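You operate a simulated robot arm through the tools that you are given. There is no shell and no other tool. Be economical: measure what you need, move in short steps, check, and stop when the job is done.

You are at the controls of a simulated two-armed robot. One attempt, no reset.

## Task
Take the green round mould and put it on the rubber end of the press bench. Take the orange round mould and put it on the blue rubber slab. Put the small yellow pad on the grey sheet on the left half of the grey work bench. Put the yellow pad on the right half of the grey work bench away on the holder end of the wash bench. Take the steel mould from the right half of the grey work bench and leave it on the bare side of the blue-marked table. Put the small beaker that says "40 ml" from the right half of the grey work bench on the grey cover plate and the small beaker that says "30 ml" on the mould row on the press bench. Open the lid of the vacuum box. The order is free. Set down upright: small beaker.

It is judged by the outcome, as a careful person would: the job done as asked, and still so three seconds after it is handed in. It fails if anything else is knocked over, pushed out of place, dropped, spilled or broken. Lids that push on must go on centred and level and be pressed home; caps that screw on are set level and turned clockwise until they are tight. Flat cloth is picked up by pressing the open fingertips on it (5 to 10 N) and closing them slowly along it; thin cloth reads only 2 to 8 mm in the jaws.

## Robot
Two 7-joint arms with two-finger parallel grippers on one trunk, on a base that drives. Base frame: it is fixed to the floor where the robot stands at the start and does not move with it; the origin is under the middle of the robot, x ahead of it, y to its left, z up. Lengths are in mm, angles in rad, forces in N, time in s.
The left shoulder is at the start at [70, 130, 1187], the right one opposite. With the tool pointing down near the work surface each hand reaches from about 100 to 500 mm from the robot's upright axis, wherever it stands, measured 20 degrees to its own side. Places, roughly: bare side of the blue-marked table [3100, -200, 800]; blue rubber slab (16x16x2 cm) [-1600, 1100, 800]; green round mould [500, -250, 750]; grey cover plate (19x19x2 cm) [900, -600, 900]; grey sheet (15x21x1 cm) [1000, 0, 900]; holder end of the wash bench [9900, -2100, 800]; lid of the vacuum box [700, 0, 900]; mould row on the press bench [-2000, 900, 800]; orange round mould [500, -250, 750]; rubber end of the press bench [-1500, 1300, 800]; small beaker [1000, -1000, 1000]; small yellow pad (5x8x4 cm) [900, -100, 900]; steel mould [1000, -750, 750]; yellow pad (7x10x4 cm) [1100, -400, 900]. Payload 1.57 kg a hand.
The TCP of each hand is the grasp point between the finger pads, 30 mm short of the fingertips. In the tool frame z runs along the fingers and y along their closing line. The gripper opens to 80 mm. The fingers are 17 mm wide and 12 mm thick; the gripper's body (40 by 82 mm) begins 80 mm behind the TCP.
Orientation is told as [roll, pitch, yaw] about the base's x, y, z axes, in that order, counted from this pose: with the fingers straight down and closing along the base's y, the tool's x points along the base's -x, its y along +y and its z along -z.

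## Interface
- The arms move only by the tool nudge_tool. It takes "left_rows", "right_rows" or both (then of equal length, played together; a hand with none holds still); each is a list of rows, each a list of 3 entries, a list of its own where there are three numbers: the shift along the tool's x, y, z in mm, then the turn, a rotation vector about the tool's x, y, z in rad, then the opening, from 0 (shut) to 1 (fully open). In form: [[[tx, ty, tz], [wx, wy, wz], gripper], ...]. A call has 1 to 12 rows; each row shifts and turns the commanded pose from where the row before left it, along the tool's axes as they then stand. A row lasts 0.2 s, in which the tool goes at most 50 mm and 0.15 rad; a call with a longer step from one row to the next is refused whole, and so is a gripper value outside its range. Where a pose cannot be reached the arm comes as near as it can. A force on the tool above 40 N (or 10 N above the force at the start of the call, whichever is more), or a blocked arm, ends the call early, and 0.2 s more pass. The fingers move at their own pace (about 108 mm/s each) and stop on an object; they squeeze with about 26 N. The grip force told is the motor's: it shows also when the fingers shut on nothing. Time passes only in rows, and 0.2 s behind the last, so rows that do not move let the fingers close. The reply holds the time, the measured pose of the TCP, the force on the tool along the base axes, the opening and the grip force, in the units named above and with some noise, with the torque about the TCP (base axes, N m) and any sound that the robot's microphone picked up.
- Cameras (640 x 400 px; columns grow to the right, rows downward): "scene" is now at [134.7, -15.9, 1413.7]; the picture's right is [-0.14, -0.99, 0.00], its down [-0.60, 0.09, -0.79] and it looks along [0.79, -0.12, -0.61] (base axes); focal length 252 px, centre (320, 200). "left" rides on the left gripper at [72, 7, -122] in its tool frame; the picture's right is [-0.09, 1.00, 0.00], its down [-0.84, -0.08, -0.54] and it looks along [-0.54, -0.05, 0.84] (tool axes); focal length 238 px, centre (320, 200). "right" rides on the right gripper at [72, -7, -122] in its tool frame; the picture's right is [0.09, 1.00, 0.00], its down [-0.84, 0.08, -0.54] and it looks along [-0.54, 0.05, 0.84] (tool axes); focal length 238 px, centre (320, 200). There is no depth. A picture from a camera that has moved, and an enlarged one, comes with that camera's place and axes in the base frame and with its lens.
- snapshot(camera): a new picture of that camera. It takes no simulated time.
- lift_body(by): slides the trunk up (or, below 0, down) by that many mm; the arms and the scene camera ride with it, the base frame stays. It gives what a move gives, with no picture.
- steer(legs): drives the robot by 1 to 6 legs, each [ahead, left, turn to the left] in mm, mm and rad, along the robot's own axes; the way and the turn of a leg run together, so that a leg with both is an arc; at most 1500 mm and 3.142 rad a leg. The arms and the cameras ride along, it lands a little off, and it stops where it bumps. It gives what a move gives.
- head_to(pan, tilt): turns the head with the scene camera to pan (to the left, within 1.501 rad either way) and tilt (down, from -0.506 to 1.204), counted from straight ahead of the robot. It gives what a move gives.
- inspect(camera, box): a new picture of the part [left, top, right, bottom] of that camera's present view, enlarged. It takes no simulated time.
- job_done(): hands the job in; it is judged then, once.

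Go step by step. Nothing tells you exact positions but the pictures and the camera data: compare them with the known pose of the tool, close in by small moves and look again before you grip or let go. The budget is 217 turns and 220 pictures, counting those below and the enlarged ones. Unless the task says otherwise, let go and move clear before handing in, and close with one line.

The tools are called after "Emit:" as name(argument=value, ...) on one line, values as JSON. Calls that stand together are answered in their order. nudge_tool: Moves the arms, as the interface text tells. Its arguments: {"type":"object","properties":{"left_rows":{"type":"array"},"right_rows":{"type":"array"}},"required":[]} The other tools are called the same way: lift_body (by) slides the trunk up or down; steer (legs) drives the base; head_to (pan, tilt) turns the head that bears the scene camera; snapshot (camera) takes a picture; inspect (camera, box) takes an enlarged picture of a part of a camera's view; job_done () hands the job in.

At the start:

```text
time: 0.0
left_eef_pos: [373.4, 69.9, 1208.5]
left_orientation: [0.0, 0.0, 0.002]
left_force: [-0.3, 0.2, 0.2]
left_torque: [0.02, 0.0, 0.03]
left_grip_width: 80.0
left_grip_force: 0.0
right_eef_pos: [307.6, -222.3, 1173.7]
right_orientation: [0.0, -0.002, -0.001]
right_force: [0.2, -0.6, -1.1]
right_torque: [0.04, -0.01, -0.01]
right_grip_width: 80.0
right_grip_force: 0.0
trunk travel left (down, up): [-825.0, 115.0]
robot x, y, heading: [2.1, -2.1, 0.003]
head pan, tilt: [-0.145, 0.653]
```

scene: 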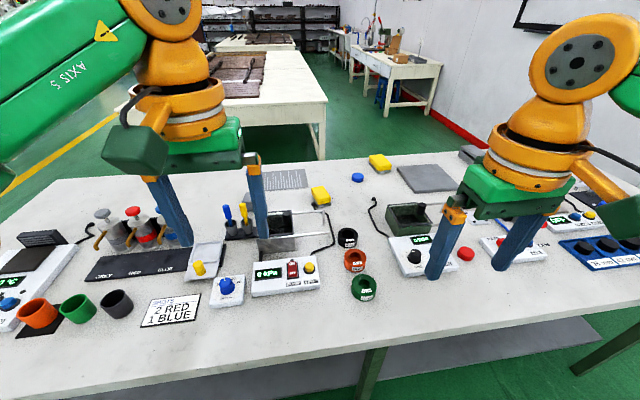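
right: 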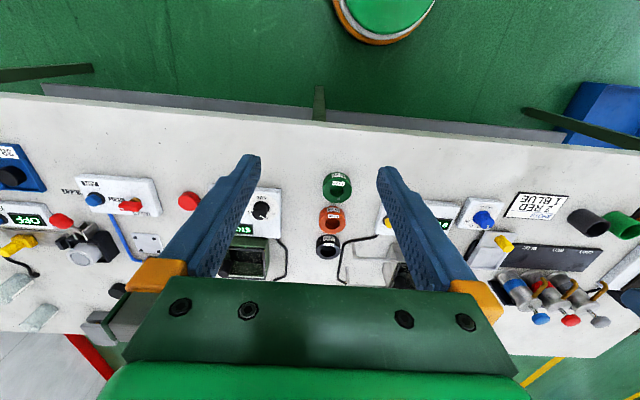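
left: 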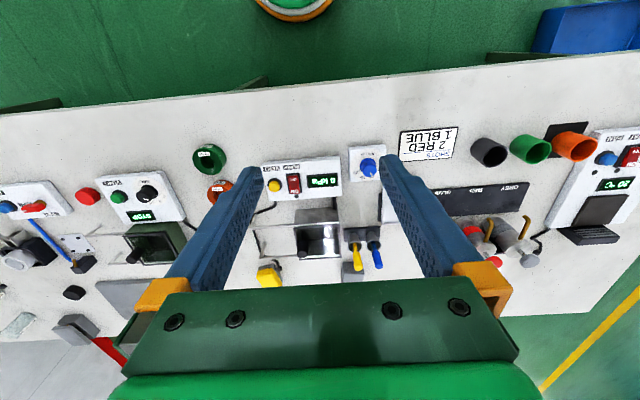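

I see the work bench with round moulds (black, orange, green) near the centre, the vacuum box, and yellow pads behind. I'll look closer at both halves first.

Emit:
inspect(camera="scene", box=[220, 140, 400, 310])

Emit:
head_to(pan=-0.8, tilt=0.6)

Emit:
snapshot(camera="scene")

```text
2.35 times, centred on (310, 225) of scene
camera zoom: at [134.7, -15.9, 1413.7], right [-0.14, -0.99, 0.0], down [-0.6, 0.09, -0.79], along [0.79, -0.12, -0.61], focal length 593 px, centre (344, 141)
```

zoom: 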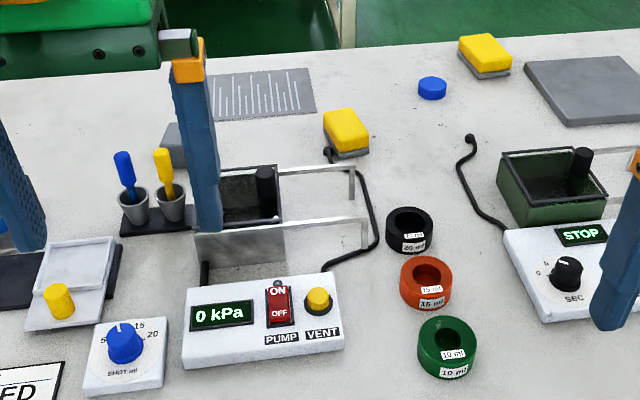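

```text
time: 1.0
left_eef_pos: [370.5, 70.0, 1209.0]
left_orientation: [-0.001, -0.004, 0.0]
left_force: [-0.5, -1.5, 0.0]
left_torque: [0.03, 0.01, -0.02]
left_grip_width: 80.1
left_grip_force: 0.0
right_eef_pos: [305.9, -222.4, 1173.4]
right_orientation: [-0.002, -0.003, -0.003]
right_force: [0.0, 0.6, 0.1]
right_torque: [0.01, -0.01, 0.0]
right_grip_width: 80.0
right_grip_force: 0.1
trunk travel left (down, up): [-825.0, 115.0]
robot x, y, heading: [1.4, 3.5, 0.001]
head pan, tilt: [-0.799, 0.6]
```

```text
215 pictures are left
camera scene: at [110.6, -66.6, 1418.2], right [-0.72, -0.7, 0.0], down [-0.39, 0.4, -0.82], along [0.58, -0.59, -0.57], focal length 252 px, centre (320, 200)
```

scene: 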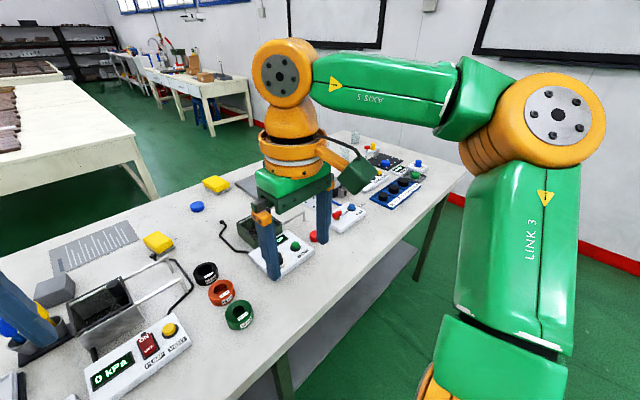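

The bench top works out to about z 870, near edge x about 320. I'll look down to see how close the base can go.

Emit:
head_to(pan=0.0, tilt=1.2)

Emit:
snapshot(camera="scene")

Emit:
snapshot(camera="right")

Emit:
snapshot(camera="left")

```text
time: 2.2
left_eef_pos: [372.0, 70.0, 1209.0]
left_orientation: [-0.001, -0.004, 0.001]
left_force: [0.2, -0.3, 0.7]
left_torque: [0.02, 0.03, 0.0]
left_grip_width: 80.0
left_grip_force: 0.1
right_eef_pos: [305.9, -224.0, 1174.0]
right_orientation: [0.0, -0.003, -0.001]
right_force: [0.3, -0.3, 0.0]
right_torque: [0.02, -0.01, 0.01]
right_grip_width: 80.0
right_grip_force: 0.0
trunk travel left (down, up): [-825.0, 115.0]
robot x, y, heading: [0.3, -0.4, 0.002]
head pan, tilt: [0.0, 1.201]
```

```text
214 pictures are left
camera scene: at [104.8, -3.5, 1373.7], right [0.0, -1.0, 0.0], down [-0.93, 0.0, -0.36], along [0.36, 0.0, -0.93], focal length 252 px, centre (320, 200)
```

scene: 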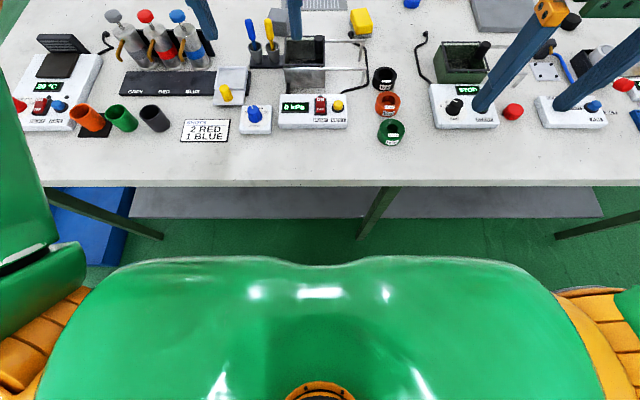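

```text
213 pictures are left
camera right: at [234.1, -228.3, 1295.9], right [-0.09, 1.0, 0.0], down [0.84, 0.08, 0.54], along [0.54, 0.05, -0.84], focal length 238 px, centre (320, 200)
```

right: 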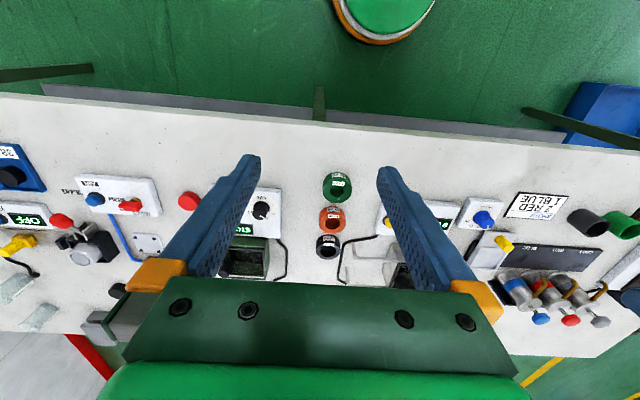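

```text
212 pictures are left
camera left: at [300.3, 78.0, 1329.8], right [0.09, 1.0, 0.0], down [0.84, -0.08, 0.54], along [0.54, -0.05, -0.84], focal length 238 px, centre (320, 200)
```

left: 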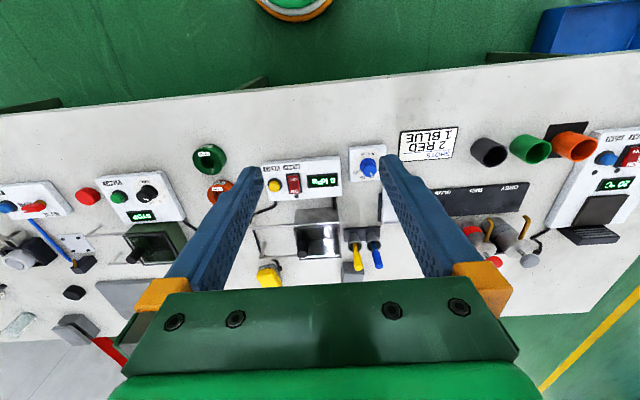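

Bench edge at x≈340, green mould top ≈(469,−167,880). I'll drive in gently to see how close the base can get.

Emit:
steer(legs=[[90, 0, 0]])

Emit:
snapshot(camera="scene")

Emit:
snapshot(camera="right")

```text
time: 3.3
left_eef_pos: [455.7, 70.5, 1211.0]
left_orientation: [-0.001, -0.009, 0.0]
left_force: [-0.2, 0.4, -0.7]
left_torque: [-0.02, -0.06, -0.02]
left_grip_width: 80.2
left_grip_force: 0.0
right_eef_pos: [390.1, -223.8, 1176.5]
right_orientation: [-0.001, -0.007, 0.0]
right_force: [-1.6, 0.6, 0.9]
right_torque: [-0.02, -0.02, 0.0]
right_grip_width: 80.0
right_grip_force: 0.2
trunk travel left (down, up): [-825.0, 115.0]
robot x, y, heading: [91.9, -3.7, -0.002]
head pan, tilt: [0.0, 1.201]
```

```text
211 pictures are left
camera scene: at [188.1, -3.4, 1374.2], right [0.0, -1.0, 0.0], down [-0.93, 0.0, -0.37], along [0.37, 0.0, -0.93], focal length 252 px, centre (320, 200)
```

scene: 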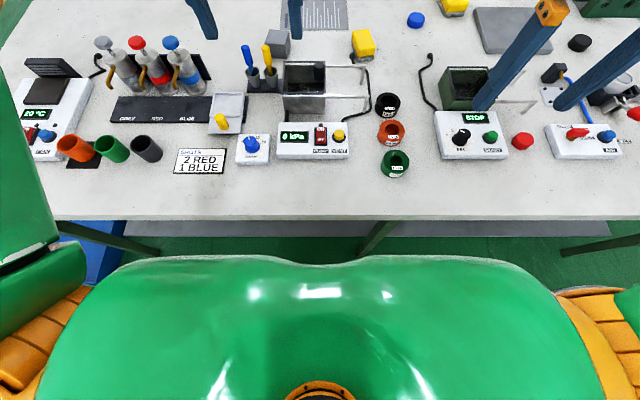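

```text
210 pictures are left
camera right: at [317.9, -228.2, 1297.2], right [-0.09, 1.0, 0.0], down [0.83, 0.08, 0.55], along [0.55, 0.05, -0.84], focal length 238 px, centre (320, 200)
```

right: 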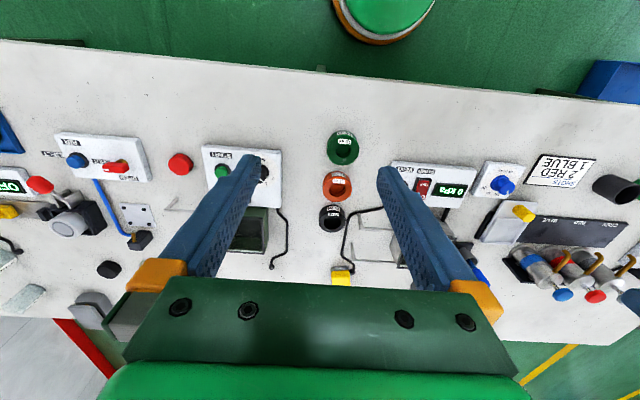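

Clear so far; a further step ahead.

Emit:
steer(legs=[[80, 0, 0]])

Emit:
snapshot(camera="scene")

Emit:
snapshot(camera="left")

```text
time: 4.3
left_eef_pos: [533.8, 69.5, 1212.0]
left_orientation: [0.0, -0.01, -0.002]
left_force: [-0.4, 0.5, -1.1]
left_torque: [0.01, -0.05, -0.04]
left_grip_width: 80.0
left_grip_force: 0.0
right_eef_pos: [468.9, -223.5, 1176.2]
right_orientation: [-0.002, -0.006, -0.001]
right_force: [-0.2, -0.3, -0.3]
right_torque: [0.0, -0.05, -0.01]
right_grip_width: 79.9
right_grip_force: 0.1
trunk travel left (down, up): [-825.0, 115.0]
robot x, y, heading: [169.7, -2.4, -0.0]
head pan, tilt: [0.0, 1.201]
```

```text
209 pictures are left
camera scene: at [266.4, -3.5, 1374.3], right [0.0, -1.0, 0.0], down [-0.93, 0.0, -0.37], along [0.37, 0.0, -0.93], focal length 252 px, centre (320, 200)
```

scene: 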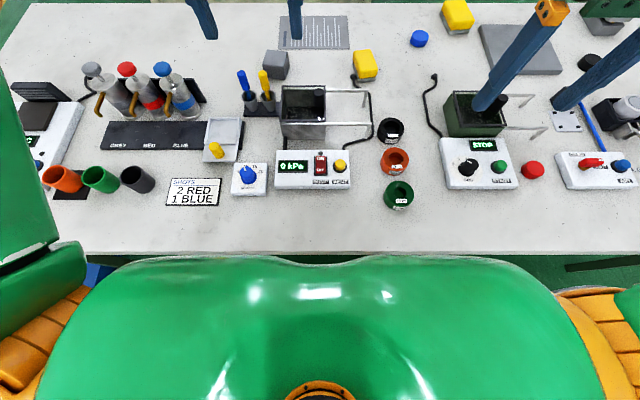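

```text
208 pictures are left
camera left: at [462.1, 78.0, 1331.8], right [0.09, 1.0, 0.0], down [0.83, -0.08, 0.55], along [0.55, -0.05, -0.84], focal length 238 px, centre (320, 200)
```

left: 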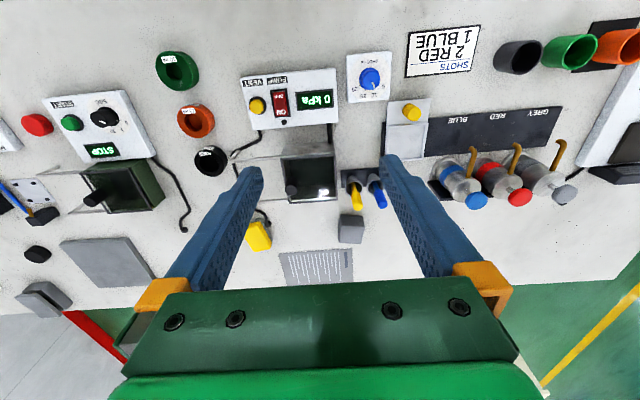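

The base went in to x=170 freely. Zoom on the vacuum box to see how the lid opens.

Emit:
inspect(camera="scene", box=[230, 60, 420, 190])

Emit:
inspect(camera="left", box=[210, 110, 400, 230])

Emit:
inspect(camera="scene", box=[420, 0, 640, 200])

```text
3.08 times, centred on (325, 125) of scene
camera zoom: at [266.4, -3.5, 1374.3], right [0.0, -1.0, 0.0], down [-0.93, 0.0, -0.37], along [0.37, 0.0, -0.93], focal length 776 px, centre (305, 431)
```

zoom: 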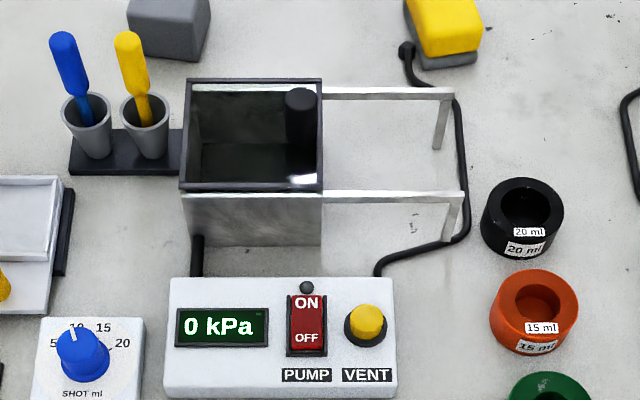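

```text
3.33 times, centred on (305, 170) of left
camera zoom: at [462.1, 78.0, 1331.8], right [0.09, 1.0, 0.0], down [0.83, -0.08, 0.55], along [0.55, -0.05, -0.84], focal length 794 px, centre (370, 300)
```

zoom: 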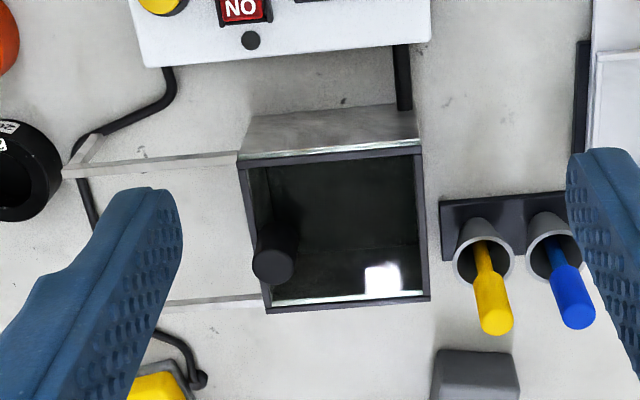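

```text
2.00 times, centred on (530, 100) of scene
camera zoom: at [266.4, -3.5, 1374.3], right [0.0, -1.0, 0.0], down [-0.93, 0.0, -0.37], along [0.37, 0.0, -0.93], focal length 504 px, centre (-100, 400)
```

zoom: 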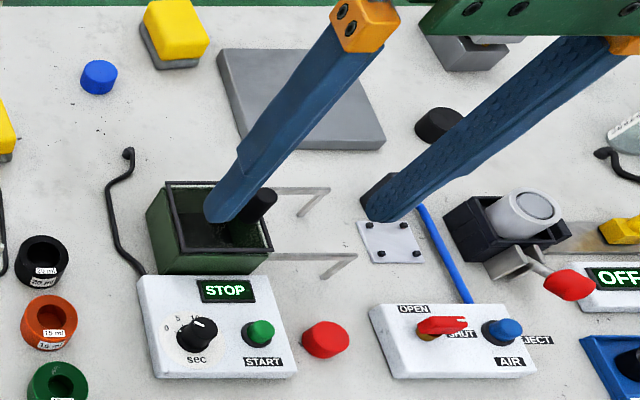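

The lid is a clear slide with a black knob at ≈(695,0,940); its rails run right (−y). I'll try to get closer.

Emit:
steer(legs=[[60, 0, 0]])

Emit:
steer(legs=[[40, 0, 0]])

Emit:
snapshot(camera="scene")

```text
time: 5.3
left_eef_pos: [593.5, 70.2, 1211.7]
left_orientation: [-0.001, -0.007, -0.003]
left_force: [-1.0, 0.2, 0.2]
left_torque: [0.0, -0.02, -0.05]
left_grip_width: 80.1
left_grip_force: 0.1
right_eef_pos: [528.5, -223.3, 1176.6]
right_orientation: [0.001, -0.009, -0.002]
right_force: [-0.3, -0.2, 0.5]
right_torque: [0.0, -0.08, 0.02]
right_grip_width: 80.3
right_grip_force: 0.2
trunk travel left (down, up): [-825.0, 115.0]
robot x, y, heading: [229.8, -1.1, -0.002]
head pan, tilt: [0.0, 1.201]
```

```text
time: 6.2
left_eef_pos: [632.9, 70.2, 1212.2]
left_orientation: [0.0, -0.01, -0.002]
left_force: [-0.9, -0.6, 0.3]
left_torque: [-0.01, -0.06, 0.04]
left_grip_width: 79.8
left_grip_force: 0.1
right_eef_pos: [566.5, -222.9, 1176.4]
right_orientation: [0.001, -0.007, -0.001]
right_force: [-0.7, -0.2, 1.4]
right_torque: [-0.01, -0.06, 0.01]
right_grip_width: 80.0
right_grip_force: 0.1
trunk travel left (down, up): [-825.0, 115.0]
robot x, y, heading: [268.5, 0.8, 0.001]
head pan, tilt: [0.0, 1.201]
```

```text
204 pictures are left
camera scene: at [365.5, -3.4, 1374.3], right [0.0, -1.0, 0.0], down [-0.93, 0.0, -0.37], along [0.37, 0.0, -0.93], focal length 252 px, centre (320, 200)
```

scene: 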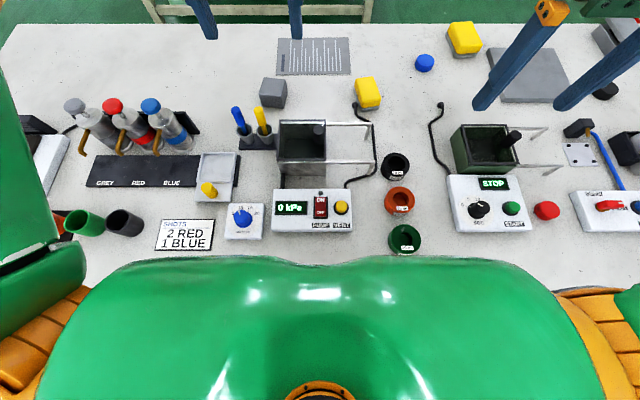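

Within reach now. I'll move the left hand above the knob and look.

Emit:
nudge_tool(left_rows=[[[-15.5, -17.5, 40], [0, 0, 0], 1], [[-15.5, -17.5, 40], [0, 0, 0], 1], [[-15.5, -17.5, 40], [0, 0, 0], 1], [[-15.5, -17.5, 40], [0, 0, 0], 1], [[0, 0, 0], [0, 0, 0], 1]])

Emit:
snapshot(camera="left")

Emit:
snapshot(camera="scene")

```text
time: 7.4
left_eef_pos: [703.2, 0.3, 1050.5]
left_orientation: [0.001, -0.004, -0.001]
left_force: [-0.1, -0.1, 0.2]
left_torque: [-0.05, 0.0, 0.01]
left_grip_width: 80.2
left_grip_force: 0.1
right_eef_pos: [573.1, -223.5, 1174.8]
right_orientation: [0.0, -0.001, -0.003]
right_force: [-0.8, 0.3, 0.1]
right_torque: [-0.01, -0.02, 0.01]
right_grip_width: 79.7
right_grip_force: 0.0
trunk travel left (down, up): [-825.0, 115.0]
robot x, y, heading: [270.2, 0.2, -0.001]
head pan, tilt: [0.0, 1.201]
```

```text
203 pictures are left
camera left: at [630.3, 7.3, 1171.0], right [0.09, 1.0, 0.0], down [0.83, -0.08, 0.55], along [0.54, -0.05, -0.84], focal length 238 px, centre (320, 200)
```

left: 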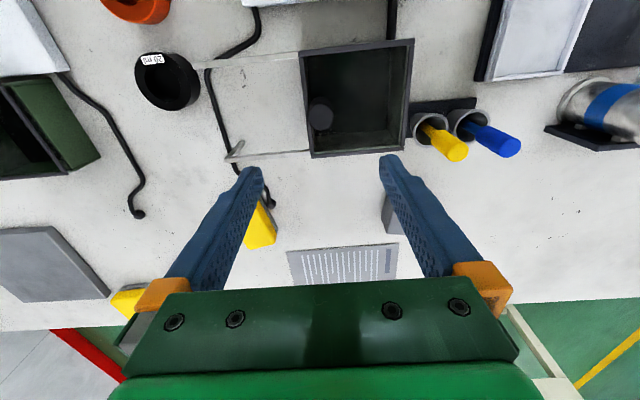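

```text
202 pictures are left
camera scene: at [372.4, -3.4, 1373.7], right [0.0, -1.0, 0.0], down [-0.93, 0.0, -0.36], along [0.36, 0.0, -0.93], focal length 252 px, centre (320, 200)
```

scene: 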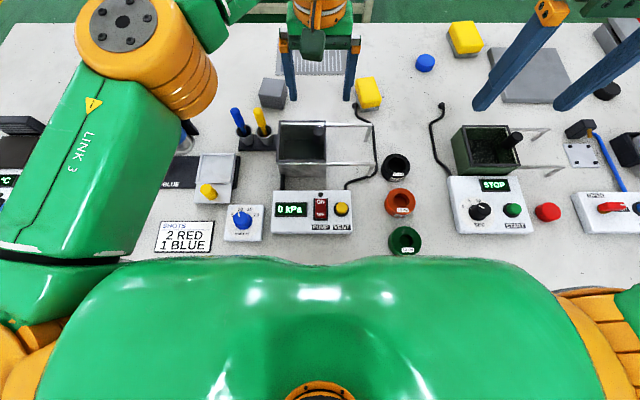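

Knob is at ≈(685,2,937). I'll go over it and descend part way.

Emit:
nudge_tool(left_rows=[[[9, 1, 30], [0, 0, 0], 1], [[9, 1, 30], [0, 0, 0], 1], [[0, 0, 30], [0, 0, 0], 1], [[0, 0, 0], [0, 0, 0], 1]])

Emit:
snapshot(camera="left")

Emit:
inspect(camera="scene", box=[220, 30, 420, 190])

```text
time: 8.4
left_eef_pos: [683.7, 1.0, 960.1]
left_orientation: [-0.002, -0.003, -0.002]
left_force: [0.3, -0.6, -0.5]
left_torque: [-0.01, 0.0, 0.01]
left_grip_width: 79.9
left_grip_force: 0.2
right_eef_pos: [574.6, -222.9, 1174.1]
right_orientation: [-0.001, -0.003, -0.002]
right_force: [0.0, 0.2, 0.6]
right_torque: [-0.02, 0.0, -0.01]
right_grip_width: 79.8
right_grip_force: 0.0
trunk travel left (down, up): [-825.0, 115.0]
robot x, y, heading: [270.3, -3.3, -0.005]
head pan, tilt: [0.0, 1.201]
```

```text
201 pictures are left
camera left: at [613.4, 9.8, 1079.9], right [0.09, 1.0, 0.0], down [0.83, -0.08, 0.54], along [0.54, -0.05, -0.84], focal length 238 px, centre (320, 200)
```

left: 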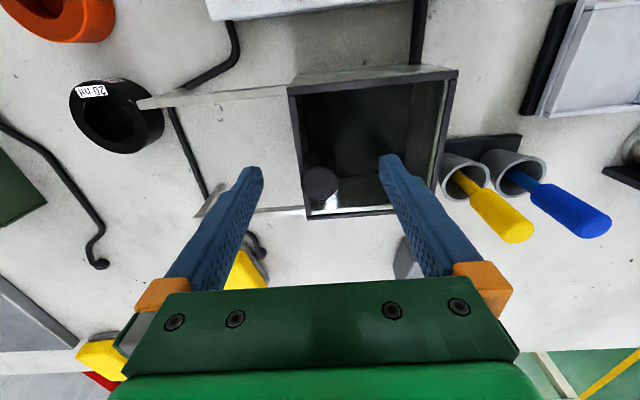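

```text
2.50 times, centred on (320, 110) of scene
camera zoom: at [373.2, -3.7, 1373.6], right [0.0, -1.0, 0.0], down [-0.93, 0.0, -0.36], along [0.36, 0.0, -0.93], focal length 630 px, centre (320, 425)
```

zoom: 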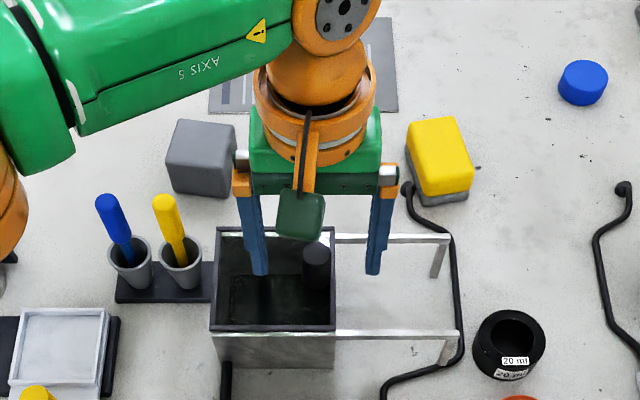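

Knob centred between fingers, top z≈948. Lower 12 mm and grip.

Emit:
nudge_tool(left_rows=[[[1, 1, 6], [0, 0, 0], 1], [[0, 0, 6], [0, 0, 0], 1], [[0, 0, 0], [0, 0, 0], 0.2], [[0, 0, 0], [0, 0, 0], 0.2], [[0, 0, 0], [0, 0, 0], 0.2]])

Emit:
snapshot(camera="left")

```text
time: 9.6
left_eef_pos: [683.1, 1.2, 949.6]
left_orientation: [0.0, -0.01, -0.003]
left_force: [8.6, -2.6, 28.4]
left_torque: [0.95, -0.32, -0.1]
left_grip_width: 23.6
left_grip_force: 36.0
right_eef_pos: [572.4, -225.6, 1175.5]
right_orientation: [0.002, -0.003, -0.002]
right_force: [0.2, 0.8, 1.0]
right_torque: [-0.02, -0.02, 0.01]
right_grip_width: 80.0
right_grip_force: 0.1
trunk travel left (down, up): [-825.0, 115.0]
robot x, y, heading: [269.9, 0.7, -0.006]
head pan, tilt: [0.0, 1.201]
```

```text
199 pictures are left
camera left: at [610.5, 9.6, 1069.8], right [0.09, 1.0, 0.0], down [0.83, -0.08, 0.55], along [0.55, -0.05, -0.84], focal length 238 px, centre (320, 200)
```

left: 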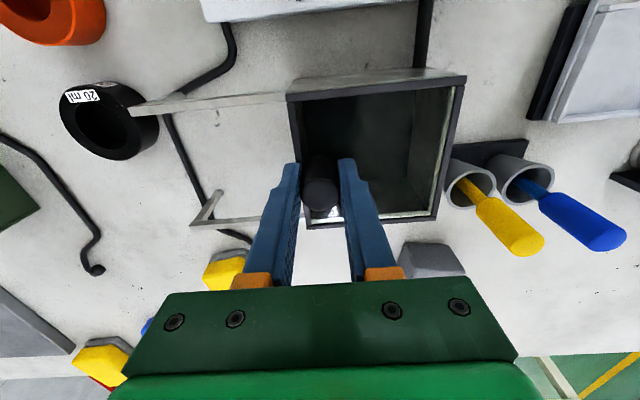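

Gripped (23.6 mm), tips touching the lid. Ease up slightly and slide right in steps.

Emit:
nudge_tool(left_rows=[[[0, 0, -2.5], [0, 0, 0], 0.2], [[0, -8, 0], [0, 0, 0], 0.2], [[0, -10, 0], [0, 0, 0], 0.2], [[0, -10, 0], [0, 0, 0], 0.2]])

Emit:
snapshot(camera="left")

```text
time: 10.6
left_eef_pos: [683.1, -26.2, 949.6]
left_orientation: [-0.001, -0.002, -0.001]
left_force: [-0.2, 0.1, 4.3]
left_torque: [-0.23, 0.1, 0.07]
left_grip_width: 23.4
left_grip_force: 35.7
right_eef_pos: [573.9, -224.3, 1173.7]
right_orientation: [0.001, -0.003, -0.003]
right_force: [-0.1, -0.5, -0.1]
right_torque: [0.02, -0.02, 0.0]
right_grip_width: 79.9
right_grip_force: 0.0
trunk travel left (down, up): [-825.0, 115.0]
robot x, y, heading: [267.1, 1.0, -0.003]
head pan, tilt: [0.0, 1.201]
```

```text
198 pictures are left
camera left: at [611.2, -18.3, 1070.3], right [0.09, 1.0, 0.0], down [0.84, -0.08, 0.54], along [0.54, -0.05, -0.84], focal length 238 px, centre (320, 200)
```

left: 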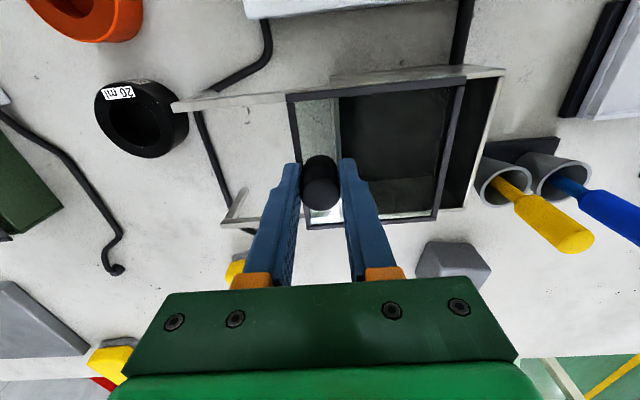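

The lid slides. Continue to the end of the rails.

Emit:
nudge_tool(left_rows=[[[0, -12, 0], [0, 0, 0], 0.2], [[0, -12, 0], [0, 0, 0], 0.2], [[0, -12, 0], [0, 0, 0], 0.2], [[0, -12, 0], [0, 0, 0], 0.2], [[0, -10, 0], [0, 0, 0], 0.2], [[0, -10, 0], [0, 0, 0], 0.2]])

Emit:
snapshot(camera="left")

```text
time: 12.0
left_eef_pos: [683.4, -64.6, 949.3]
left_orientation: [-0.001, -0.006, -0.001]
left_force: [10.9, 0.7, -0.1]
left_torque: [0.75, -1.13, -0.03]
left_grip_width: 23.5
left_grip_force: 35.5
left hand out of reach, approached as far as the arm can: row 4, 5, 6
right_eef_pos: [578.2, -224.4, 1174.2]
right_orientation: [0.0, 0.001, -0.001]
right_force: [0.7, 0.9, -0.1]
right_torque: [-0.02, -0.01, 0.01]
right_grip_width: 80.2
right_grip_force: 0.0
trunk travel left (down, up): [-825.0, 115.0]
robot x, y, heading: [265.9, -0.8, -0.0]
head pan, tilt: [0.0, 1.201]
```

```text
197 pictures are left
camera left: at [610.7, -56.9, 1070.0], right [0.09, 1.0, 0.0], down [0.83, -0.08, 0.55], along [0.54, -0.05, -0.84], focal length 238 px, centre (320, 200)
```

left: 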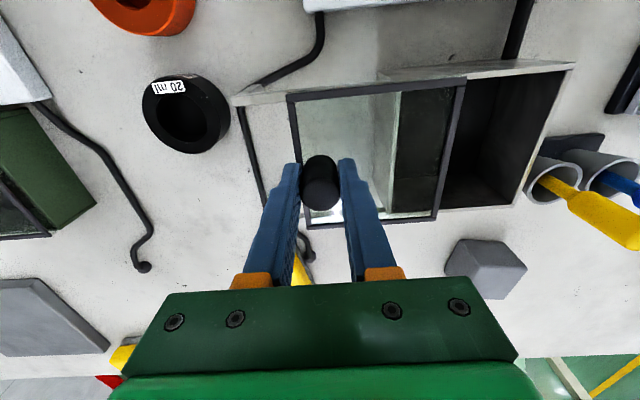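

Left arm's reach ended; I'll release, move left aside, and finish with the right hand.

Emit:
nudge_tool(left_rows=[[[0, 0, 0], [0, 0, 0], 0.6], [[0, 0, 0], [0, 0, 0], 0.6], [[0, 0, -40], [0, 0, 0], 0.6], [[0, 0, -45], [0, 0, 0], 1], [[0, 40, -25], [0, 0, 0], 1], [[0, 48, 0], [0, 0, 0], 1], [[0, 48, 0], [0, 0, 0], 1], [[0, 40, 0], [0, 0, 0], 1], [[0, 0, 0], [0, 0, 0], 1]])

Emit:
nudge_tool(right_rows=[[[-35, 30, 0], [0, 0, 0], 1], [[-35, 30, 0], [0, 0, 0], 1], [[-35, 30, 0], [0, 0, 0], 1], [[0, 35, 20], [0, 0, 0], 1], [[0, 35, 30], [0, 0, 0], 1], [[0, 0, 45], [0, 0, 0], 1], [[0, 0, 45], [0, 0, 0], 1], [[0, 0, 40], [0, 0, 0], 1], [[0, 0, 0], [0, 0, 0], 1]])

Emit:
snapshot(camera="right")

```text
time: 14.0
left_eef_pos: [678.5, 111.9, 1062.2]
left_orientation: [0.0, -0.003, -0.003]
left_force: [0.3, 0.7, -0.4]
left_torque: [0.02, 0.01, -0.04]
left_grip_width: 79.8
left_grip_force: 0.0
right_eef_pos: [573.6, -223.1, 1174.4]
right_orientation: [0.0, -0.003, -0.002]
right_force: [-0.7, -0.6, 0.2]
right_torque: [0.0, 0.02, -0.01]
right_grip_width: 80.2
right_grip_force: 0.0
trunk travel left (down, up): [-825.0, 115.0]
robot x, y, heading: [266.8, 0.8, 0.003]
head pan, tilt: [0.0, 1.201]
```

```text
time: 16.0
left_eef_pos: [676.4, 111.1, 1061.2]
left_orientation: [0.0, -0.002, -0.002]
left_force: [0.3, -0.4, -0.8]
left_torque: [0.0, 0.02, -0.03]
left_grip_width: 80.2
left_grip_force: 0.0
right_eef_pos: [637.6, -133.6, 989.4]
right_orientation: [0.0, -0.002, -0.001]
right_force: [-0.7, -0.4, 0.7]
right_torque: [-0.01, 0.01, -0.01]
right_grip_width: 79.9
right_grip_force: 0.1
right hand out of reach, approached as far as the arm can: row 2, 3, 4, 5
trunk travel left (down, up): [-825.0, 115.0]
robot x, y, heading: [267.4, -3.3, -0.0]
head pan, tilt: [0.0, 1.201]
```

```text
196 pictures are left
camera right: at [564.6, -137.9, 1110.5], right [-0.09, 1.0, 0.0], down [0.84, 0.08, 0.54], along [0.54, 0.05, -0.84], focal length 238 px, centre (320, 200)
```

right: 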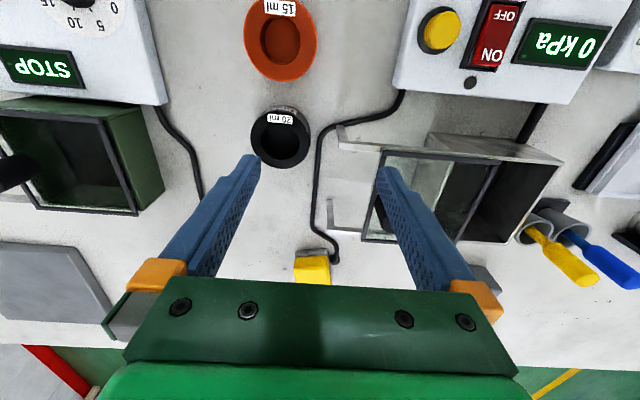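

Now shift to above the knob at (683,−65).

Emit:
nudge_tool(right_rows=[[[-15, 24, -6], [0, 0, 0], 1], [[-15, 24, 0], [0, 0, 0], 1], [[-15, 21, 0], [0, 0, 0], 1], [[0, 0, 0], [0, 0, 0], 1]])

Emit:
snapshot(camera="right")

```text
time: 17.0
left_eef_pos: [677.5, 112.5, 1061.7]
left_orientation: [0.001, -0.002, -0.002]
left_force: [-0.2, 1.1, 0.8]
left_torque: [-0.02, 0.0, 0.0]
left_grip_width: 80.0
left_grip_force: 0.0
right_eef_pos: [638.2, -122.6, 1010.6]
right_orientation: [0.002, -0.002, -0.002]
right_force: [-0.2, -0.3, -0.3]
right_torque: [0.02, -0.06, 0.0]
right_grip_width: 80.1
right_grip_force: 0.2
right hand out of reach, approached as far as the arm can: row 1, 2, 3
trunk travel left (down, up): [-825.0, 115.0]
robot x, y, heading: [273.4, 3.4, -0.005]
head pan, tilt: [0.0, 1.201]
```

```text
195 pictures are left
camera right: at [565.5, -128.9, 1132.4], right [-0.09, 1.0, 0.0], down [0.84, 0.07, 0.54], along [0.54, 0.05, -0.84], focal length 238 px, centre (320, 200)
```

right: 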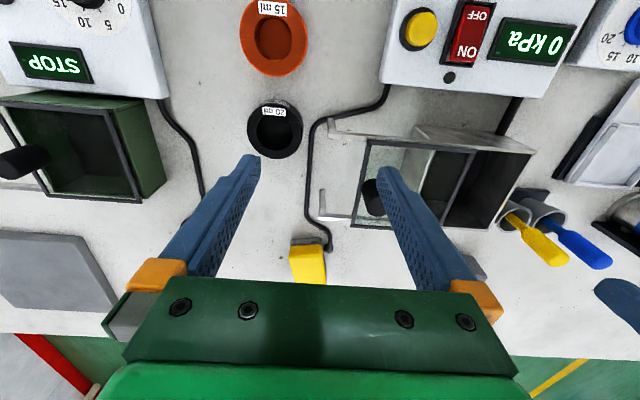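

The right hand stopped short unexpectedly; test in small x-only and y-only moves.

Emit:
nudge_tool(right_rows=[[[-15, 0, 0], [0, 0, 0], 1], [[-15, 0, 0], [0, 0, 0], 1], [[0, 0, 0], [0, 0, 0], 1]])

Emit:
nudge_tool(right_rows=[[[0, 0, -15], [0, 0, 0], 1], [[0, 0, -15], [0, 0, 0], 1], [[0, 0, 0], [0, 0, 0], 1]])

Emit:
head_to(pan=-0.3, tilt=0.9)

Emit:
snapshot(camera="scene")

```text
time: 17.8
left_eef_pos: [677.4, 111.4, 1061.1]
left_orientation: [-0.001, -0.004, -0.002]
left_force: [-0.1, 0.3, 0.0]
left_torque: [0.0, 0.03, -0.03]
left_grip_width: 79.9
left_grip_force: 0.1
right_eef_pos: [656.7, -137.7, 1013.0]
right_orientation: [0.002, -0.002, -0.002]
right_force: [0.0, 0.7, 0.1]
right_torque: [0.0, -0.02, 0.0]
right_grip_width: 80.1
right_grip_force: 0.0
right hand out of reach, approached as far as the arm can: row 1, 2
trunk travel left (down, up): [-825.0, 115.0]
robot x, y, heading: [266.0, 2.2, 0.002]
head pan, tilt: [0.0, 1.201]
```

```text
time: 18.6
left_eef_pos: [678.3, 111.8, 1062.0]
left_orientation: [0.0, -0.004, -0.001]
left_force: [-0.3, 0.1, 0.2]
left_torque: [0.0, 0.02, 0.02]
left_grip_width: 79.9
left_grip_force: 0.1
right_eef_pos: [655.2, -137.5, 1044.2]
right_orientation: [0.0, 0.0, -0.002]
right_force: [0.3, -0.4, 0.0]
right_torque: [-0.01, 0.01, 0.01]
right_grip_width: 79.9
right_grip_force: 0.0
trunk travel left (down, up): [-825.0, 115.0]
robot x, y, heading: [268.3, 0.9, 0.0]
head pan, tilt: [0.0, 1.201]
```

```text
time: 19.4
left_eef_pos: [676.9, 110.7, 1061.3]
left_orientation: [0.002, -0.003, -0.002]
left_force: [-0.4, -0.2, 0.2]
left_torque: [0.01, -0.01, 0.01]
left_grip_width: 79.7
left_grip_force: 0.1
right_eef_pos: [656.5, -138.6, 1043.4]
right_orientation: [-0.002, -0.001, -0.003]
right_force: [0.1, -0.4, 0.0]
right_torque: [0.02, -0.02, 0.02]
right_grip_width: 80.0
right_grip_force: 0.0
trunk travel left (down, up): [-825.0, 115.0]
robot x, y, heading: [270.0, -0.9, -0.003]
head pan, tilt: [-0.3, 0.901]
```

```text
194 pictures are left
camera scene: at [389.3, -25.8, 1393.4], right [-0.3, -0.96, 0.0], down [-0.75, 0.23, -0.62], along [0.59, -0.18, -0.78], focal length 252 px, centre (320, 200)
```

scene: 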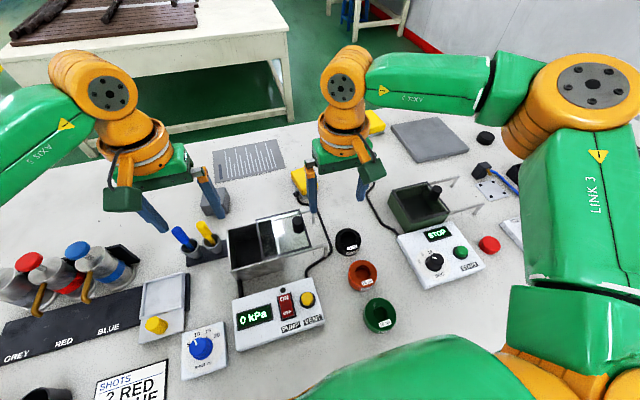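

Try the right hand again from this raised pose.

Emit:
nudge_tool(right_rows=[[[-9, 15, 0], [0, 0, 0], 1], [[-9, 15, 0], [0, 0, 0], 1], [[-9, 15, 0], [0, 0, 0], 1], [[0, 15, 0], [0, 0, 0], 1], [[0, 13, 0], [0, 0, 0], 1], [[0, 0, 0], [0, 0, 0], 1]])

Emit:
snapshot(camera="right")

```text
time: 20.8
left_eef_pos: [677.9, 111.9, 1062.7]
left_orientation: [0.0, -0.002, -0.002]
left_force: [0.3, 0.4, -0.5]
left_torque: [-0.01, 0.01, 0.0]
left_grip_width: 79.9
left_grip_force: 0.1
right_eef_pos: [640.5, -121.7, 1045.8]
right_orientation: [0.002, -0.002, 0.001]
right_force: [-0.4, 0.4, -0.7]
right_torque: [0.0, 0.0, -0.04]
right_grip_width: 79.9
right_grip_force: 0.0
right hand out of reach, approached as far as the arm can: row 1, 2, 3, 4, 5
trunk travel left (down, up): [-825.0, 115.0]
robot x, y, heading: [271.8, 1.8, -0.003]
head pan, tilt: [-0.3, 0.901]
```

```text
193 pictures are left
camera right: at [568.6, -127.0, 1167.0], right [-0.09, 1.0, 0.0], down [0.84, 0.07, 0.54], along [0.54, 0.05, -0.84], focal length 238 px, centre (320, 200)
```

right: 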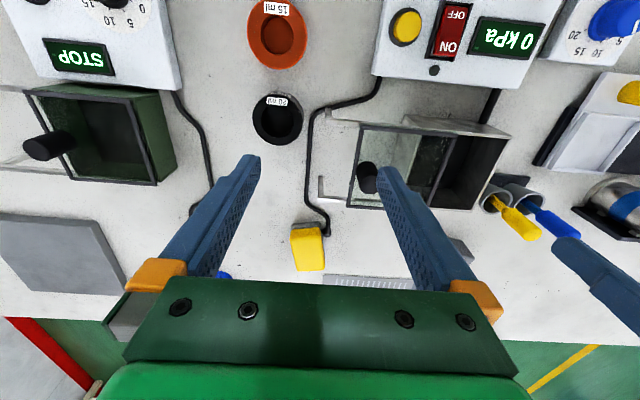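

The right wrist is limited there. I'll turn the base slightly right to give the left hand reach instead.

Emit:
steer(legs=[[0, 0, -0.3]])

Emit:
snapshot(camera="left")

```text
time: 22.2
left_eef_pos: [692.4, -14.0, 1061.4]
left_orientation: [-0.002, -0.005, -0.303]
left_force: [-0.2, -0.1, -0.5]
left_torque: [0.01, 0.02, -0.03]
left_grip_width: 79.9
left_grip_force: 0.1
right_eef_pos: [588.2, -227.3, 1044.8]
right_orientation: [0.002, -0.002, -0.304]
right_force: [0.1, 0.3, 0.2]
right_torque: [0.01, -0.01, 0.02]
right_grip_width: 79.8
right_grip_force: 0.1
trunk travel left (down, up): [-825.0, 115.0]
robot x, y, heading: [269.5, -4.3, -0.298]
head pan, tilt: [-0.3, 0.901]
```

```text
192 pictures are left
camera left: at [626.3, 14.8, 1182.3], right [0.38, 0.92, 0.0], down [0.77, -0.32, 0.54], along [0.5, -0.21, -0.84], focal length 238 px, centre (320, 200)
```

left: 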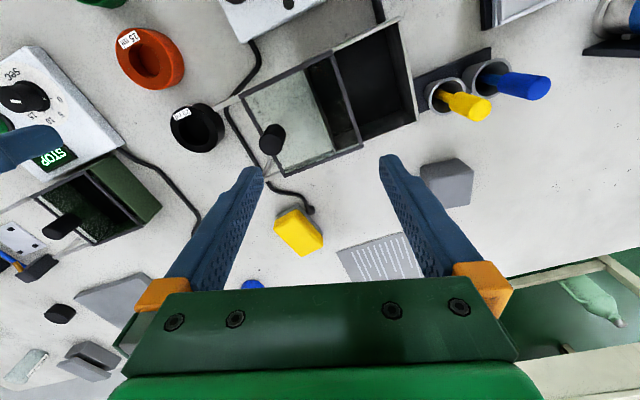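

Move over the knob with the left hand and lower.

Emit:
nudge_tool(left_rows=[[[-1.6, -25, 10], [0, 0, 0], 1], [[-1.6, -25, 10], [0, 0, 0], 1], [[0, 0, 35], [0, 0, 0], 1], [[0, 0, 30], [0, 0, 0], 1], [[0, 0, 0], [0, 0, 0], 1]])

Emit:
snapshot(camera="left")

```text
time: 23.4
left_eef_pos: [680.3, -64.7, 977.0]
left_orientation: [-0.001, -0.004, -0.302]
left_force: [0.1, 0.0, -0.1]
left_torque: [-0.01, 0.03, 0.01]
left_grip_width: 79.9
left_grip_force: 0.1
right_eef_pos: [588.4, -227.9, 1045.4]
right_orientation: [0.001, -0.002, -0.304]
right_force: [1.3, -0.7, -0.4]
right_torque: [-0.04, 0.02, -0.02]
right_grip_width: 79.7
right_grip_force: 0.1
trunk travel left (down, up): [-825.0, 115.0]
robot x, y, heading: [271.4, -3.1, -0.303]
head pan, tilt: [-0.3, 0.901]
```

```text
191 pictures are left
camera left: at [614.1, -35.3, 1096.8], right [0.38, 0.92, 0.0], down [0.77, -0.32, 0.54], along [0.5, -0.21, -0.84], focal length 238 px, centre (320, 200)
```

left: 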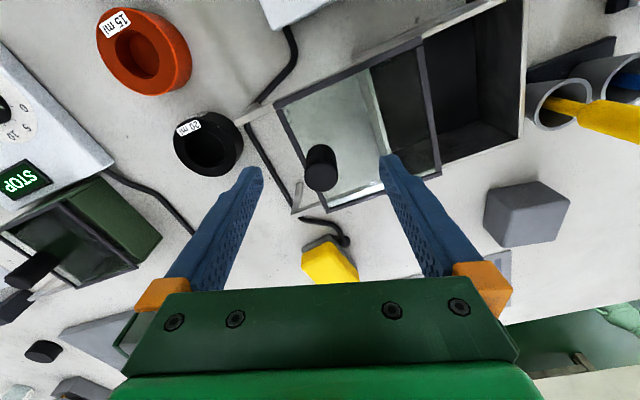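

Lower, grip, and slide the rest.

Emit:
nudge_tool(left_rows=[[[0, 0, 12], [0, 0, 0], 1], [[0, 0, 12], [0, 0, 0], 1], [[0, 0, 0], [0, 0, 0], 0.2], [[0, 0, 0], [0, 0, 0], 0.2], [[0, 0, 0], [0, 0, 0], 0.2], [[-2.4, -7.6, 0], [0, 0, 0], 0.2], [[-2.4, -7.6, 0], [0, 0, 0], 0.2], [[-2.4, -7.6, 0], [0, 0, 0], 0.2]])

Emit:
snapshot(camera="left")

```text
time: 25.2
left_eef_pos: [680.8, -88.6, 953.0]
left_orientation: [0.0, -0.001, -0.302]
left_force: [-3.1, -0.2, -6.9]
left_torque: [0.12, 0.24, 0.26]
left_grip_width: 23.1
left_grip_force: 35.6
right_eef_pos: [587.4, -226.7, 1046.0]
right_orientation: [0.002, -0.001, -0.303]
right_force: [-0.1, 0.3, 0.4]
right_torque: [0.0, 0.02, -0.01]
right_grip_width: 80.0
right_grip_force: 0.1
trunk travel left (down, up): [-825.0, 115.0]
robot x, y, heading: [268.7, -0.2, -0.299]
head pan, tilt: [-0.3, 0.901]
```

```text
190 pictures are left
camera left: at [614.6, -59.4, 1073.2], right [0.38, 0.92, 0.0], down [0.77, -0.32, 0.54], along [0.5, -0.21, -0.84], focal length 238 px, centre (320, 200)
```

left: 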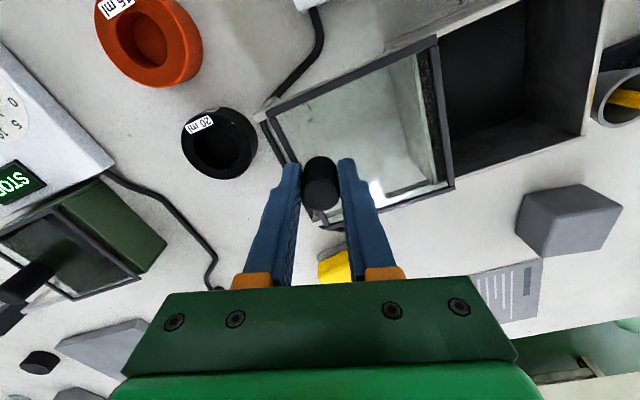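

Nearly open; keep sliding gently to the stop.

Emit:
nudge_tool(left_rows=[[[-1.5, -4.8, 0], [0, 0, 0], 0.2], [[-1.5, -4.8, 0], [0, 0, 0], 0.2], [[-1.5, -4.8, 0], [0, 0, 0], 0.2]])

Emit:
snapshot(camera="left")

```text
time: 26.0
left_eef_pos: [679.9, -96.2, 952.1]
left_orientation: [-0.002, -0.003, -0.299]
left_force: [-7.4, 14.4, -14.5]
left_torque: [0.4, 0.12, 0.22]
left_grip_width: 23.5
left_grip_force: 35.2
right_eef_pos: [588.4, -222.4, 1046.2]
right_orientation: [-0.002, -0.003, -0.301]
right_force: [-0.3, -0.4, -0.7]
right_torque: [0.03, 0.05, -0.01]
right_grip_width: 80.1
right_grip_force: 0.1
trunk travel left (down, up): [-825.0, 115.0]
robot x, y, heading: [268.7, 0.8, -0.299]
head pan, tilt: [-0.3, 0.901]
```

```text
189 pictures are left
camera left: at [614.6, -68.2, 1073.3], right [0.38, 0.92, 0.0], down [0.78, -0.32, 0.54], along [0.5, -0.21, -0.84], focal length 238 px, centre (320, 200)
```

left: 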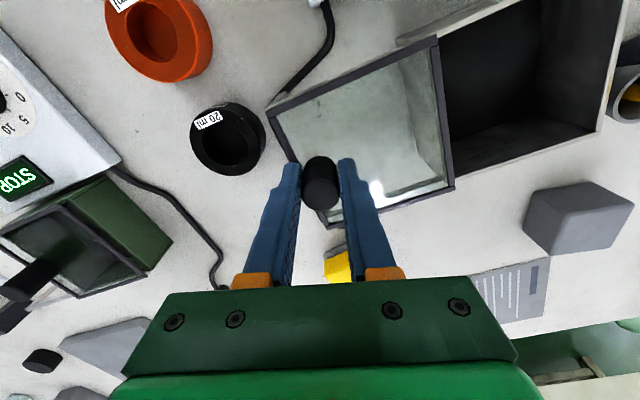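

Lid is at its stop, box open. Release, move left up and back, and bring the right hand over the green mould.

Emit:
nudge_tool(left_rows=[[[1, 4, 0], [0, 0, 0], 0.2], [[0, 0, 0], [0, 0, 0], 0.6], [[0, 0, 0], [0, 0, 0], 0.6], [[0, 0, -40], [0, 0, 0], 0.6], [[0, 0, -45], [0, 0, 0], 1], [[0, 45, -10], [0, 0, 0], 1], [[0, 48, 0], [0, 0, 0], 1], [[0, 48, 0], [0, 0, 0], 1], [[0, 0, 0], [0, 0, 0], 1]])

Emit:
nudge_tool(right_rows=[[[40, 0, 0], [0, 0, -0.1], 1], [[40, 0, 0], [0, 0, -0.1], 1], [[30, 0, 0], [0, 0, -0.1], 1], [[0, 0, 0], [0, 0, 0], 1]])

Emit:
snapshot(camera="right")

Emit:
snapshot(camera="left")

```text
time: 28.0
left_eef_pos: [723.0, 36.4, 1046.5]
left_orientation: [-0.001, -0.003, -0.305]
left_force: [0.4, 0.3, -0.4]
left_torque: [-0.03, -0.03, -0.01]
left_grip_width: 79.9
left_grip_force: 0.1
right_eef_pos: [587.7, -226.4, 1044.1]
right_orientation: [0.001, -0.001, -0.305]
right_force: [0.8, -0.5, -0.1]
right_torque: [0.02, -0.01, 0.0]
right_grip_width: 79.8
right_grip_force: 0.0
trunk travel left (down, up): [-825.0, 115.0]
robot x, y, heading: [267.3, -0.9, -0.298]
head pan, tilt: [-0.3, 0.901]
```

```text
time: 29.0
left_eef_pos: [723.7, 38.0, 1046.2]
left_orientation: [0.0, -0.003, -0.301]
left_force: [0.5, -1.0, 0.0]
left_torque: [0.01, -0.02, -0.02]
left_grip_width: 80.1
left_grip_force: 0.0
right_eef_pos: [479.9, -203.3, 1045.7]
right_orientation: [0.002, -0.002, -0.002]
right_force: [-0.7, 0.3, -0.9]
right_torque: [0.01, 0.05, -0.01]
right_grip_width: 79.8
right_grip_force: 0.0
trunk travel left (down, up): [-825.0, 115.0]
robot x, y, heading: [266.2, 1.0, -0.307]
head pan, tilt: [-0.3, 0.901]
```

```text
188 pictures are left
camera right: at [408.8, -208.3, 1166.7], right [-0.09, 1.0, 0.0], down [0.84, 0.07, 0.54], along [0.54, 0.05, -0.84], focal length 238 px, centre (320, 200)
```

right: 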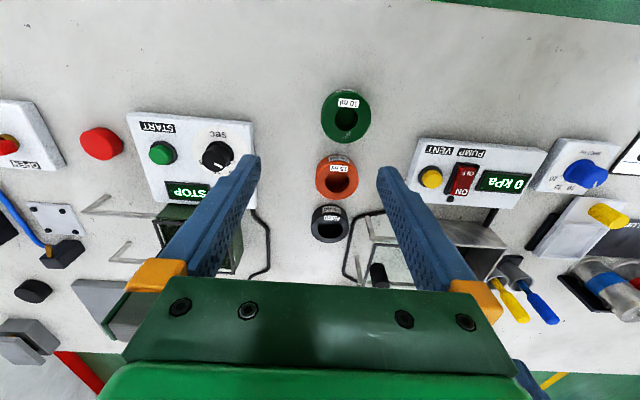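

```text
187 pictures are left
camera left: at [657.5, 65.7, 1166.6], right [0.38, 0.92, 0.0], down [0.77, -0.32, 0.54], along [0.5, -0.21, -0.84], focal length 238 px, centre (320, 200)
```

left: 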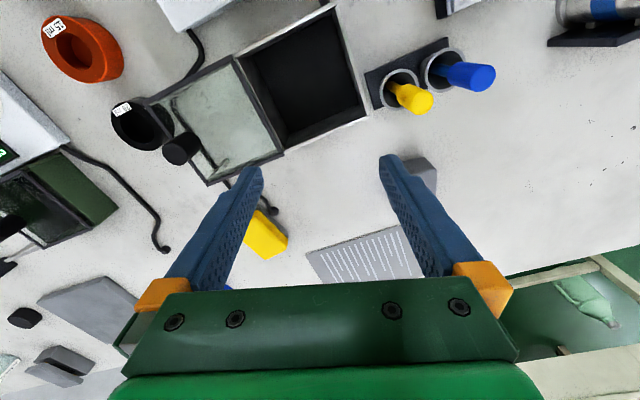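

Green mould ≈(472,−171), orange ≈(557,−170). Align right hand over green and lower.

Emit:
nudge_tool(right_rows=[[[8, 16, 30], [0, 0, 0], 1], [[0, 16, 30], [0, 0, 0], 1], [[0, 0, 40], [0, 0, 0], 1], [[0, 0, 20], [0, 0, 0], 1], [[0, 0, 0], [0, 0, 0], 1]])

Emit:
snapshot(camera="right")

```text
time: 30.2
left_eef_pos: [723.8, 37.3, 1046.0]
left_orientation: [-0.002, -0.004, -0.302]
left_force: [1.0, -0.3, -0.3]
left_torque: [0.01, -0.01, 0.02]
left_grip_width: 80.3
left_grip_force: 0.0
right_eef_pos: [469.8, -183.9, 931.9]
right_orientation: [0.0, -0.004, -0.004]
right_force: [0.2, -0.2, -0.2]
right_torque: [0.02, -0.03, 0.0]
right_grip_width: 80.1
right_grip_force: 0.2
right hand out of reach, approached as far as the arm can: row 3, 4
trunk travel left (down, up): [-825.0, 115.0]
robot x, y, heading: [271.5, -2.5, -0.296]
head pan, tilt: [-0.3, 0.901]
```

```text
186 pictures are left
camera right: at [397.3, -188.8, 1053.8], right [-0.09, 1.0, 0.0], down [0.84, 0.07, 0.54], along [0.54, 0.05, -0.84], focal length 238 px, centre (320, 200)
```

right: 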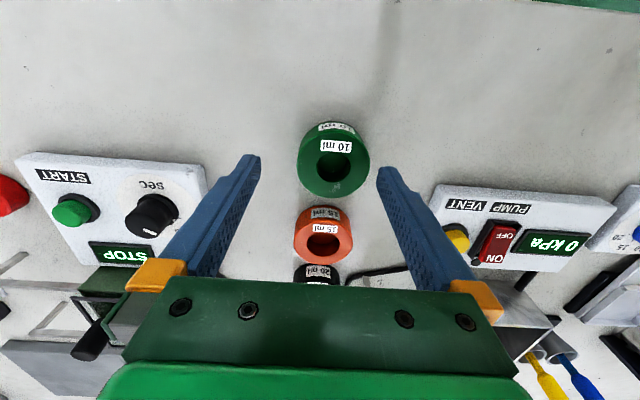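

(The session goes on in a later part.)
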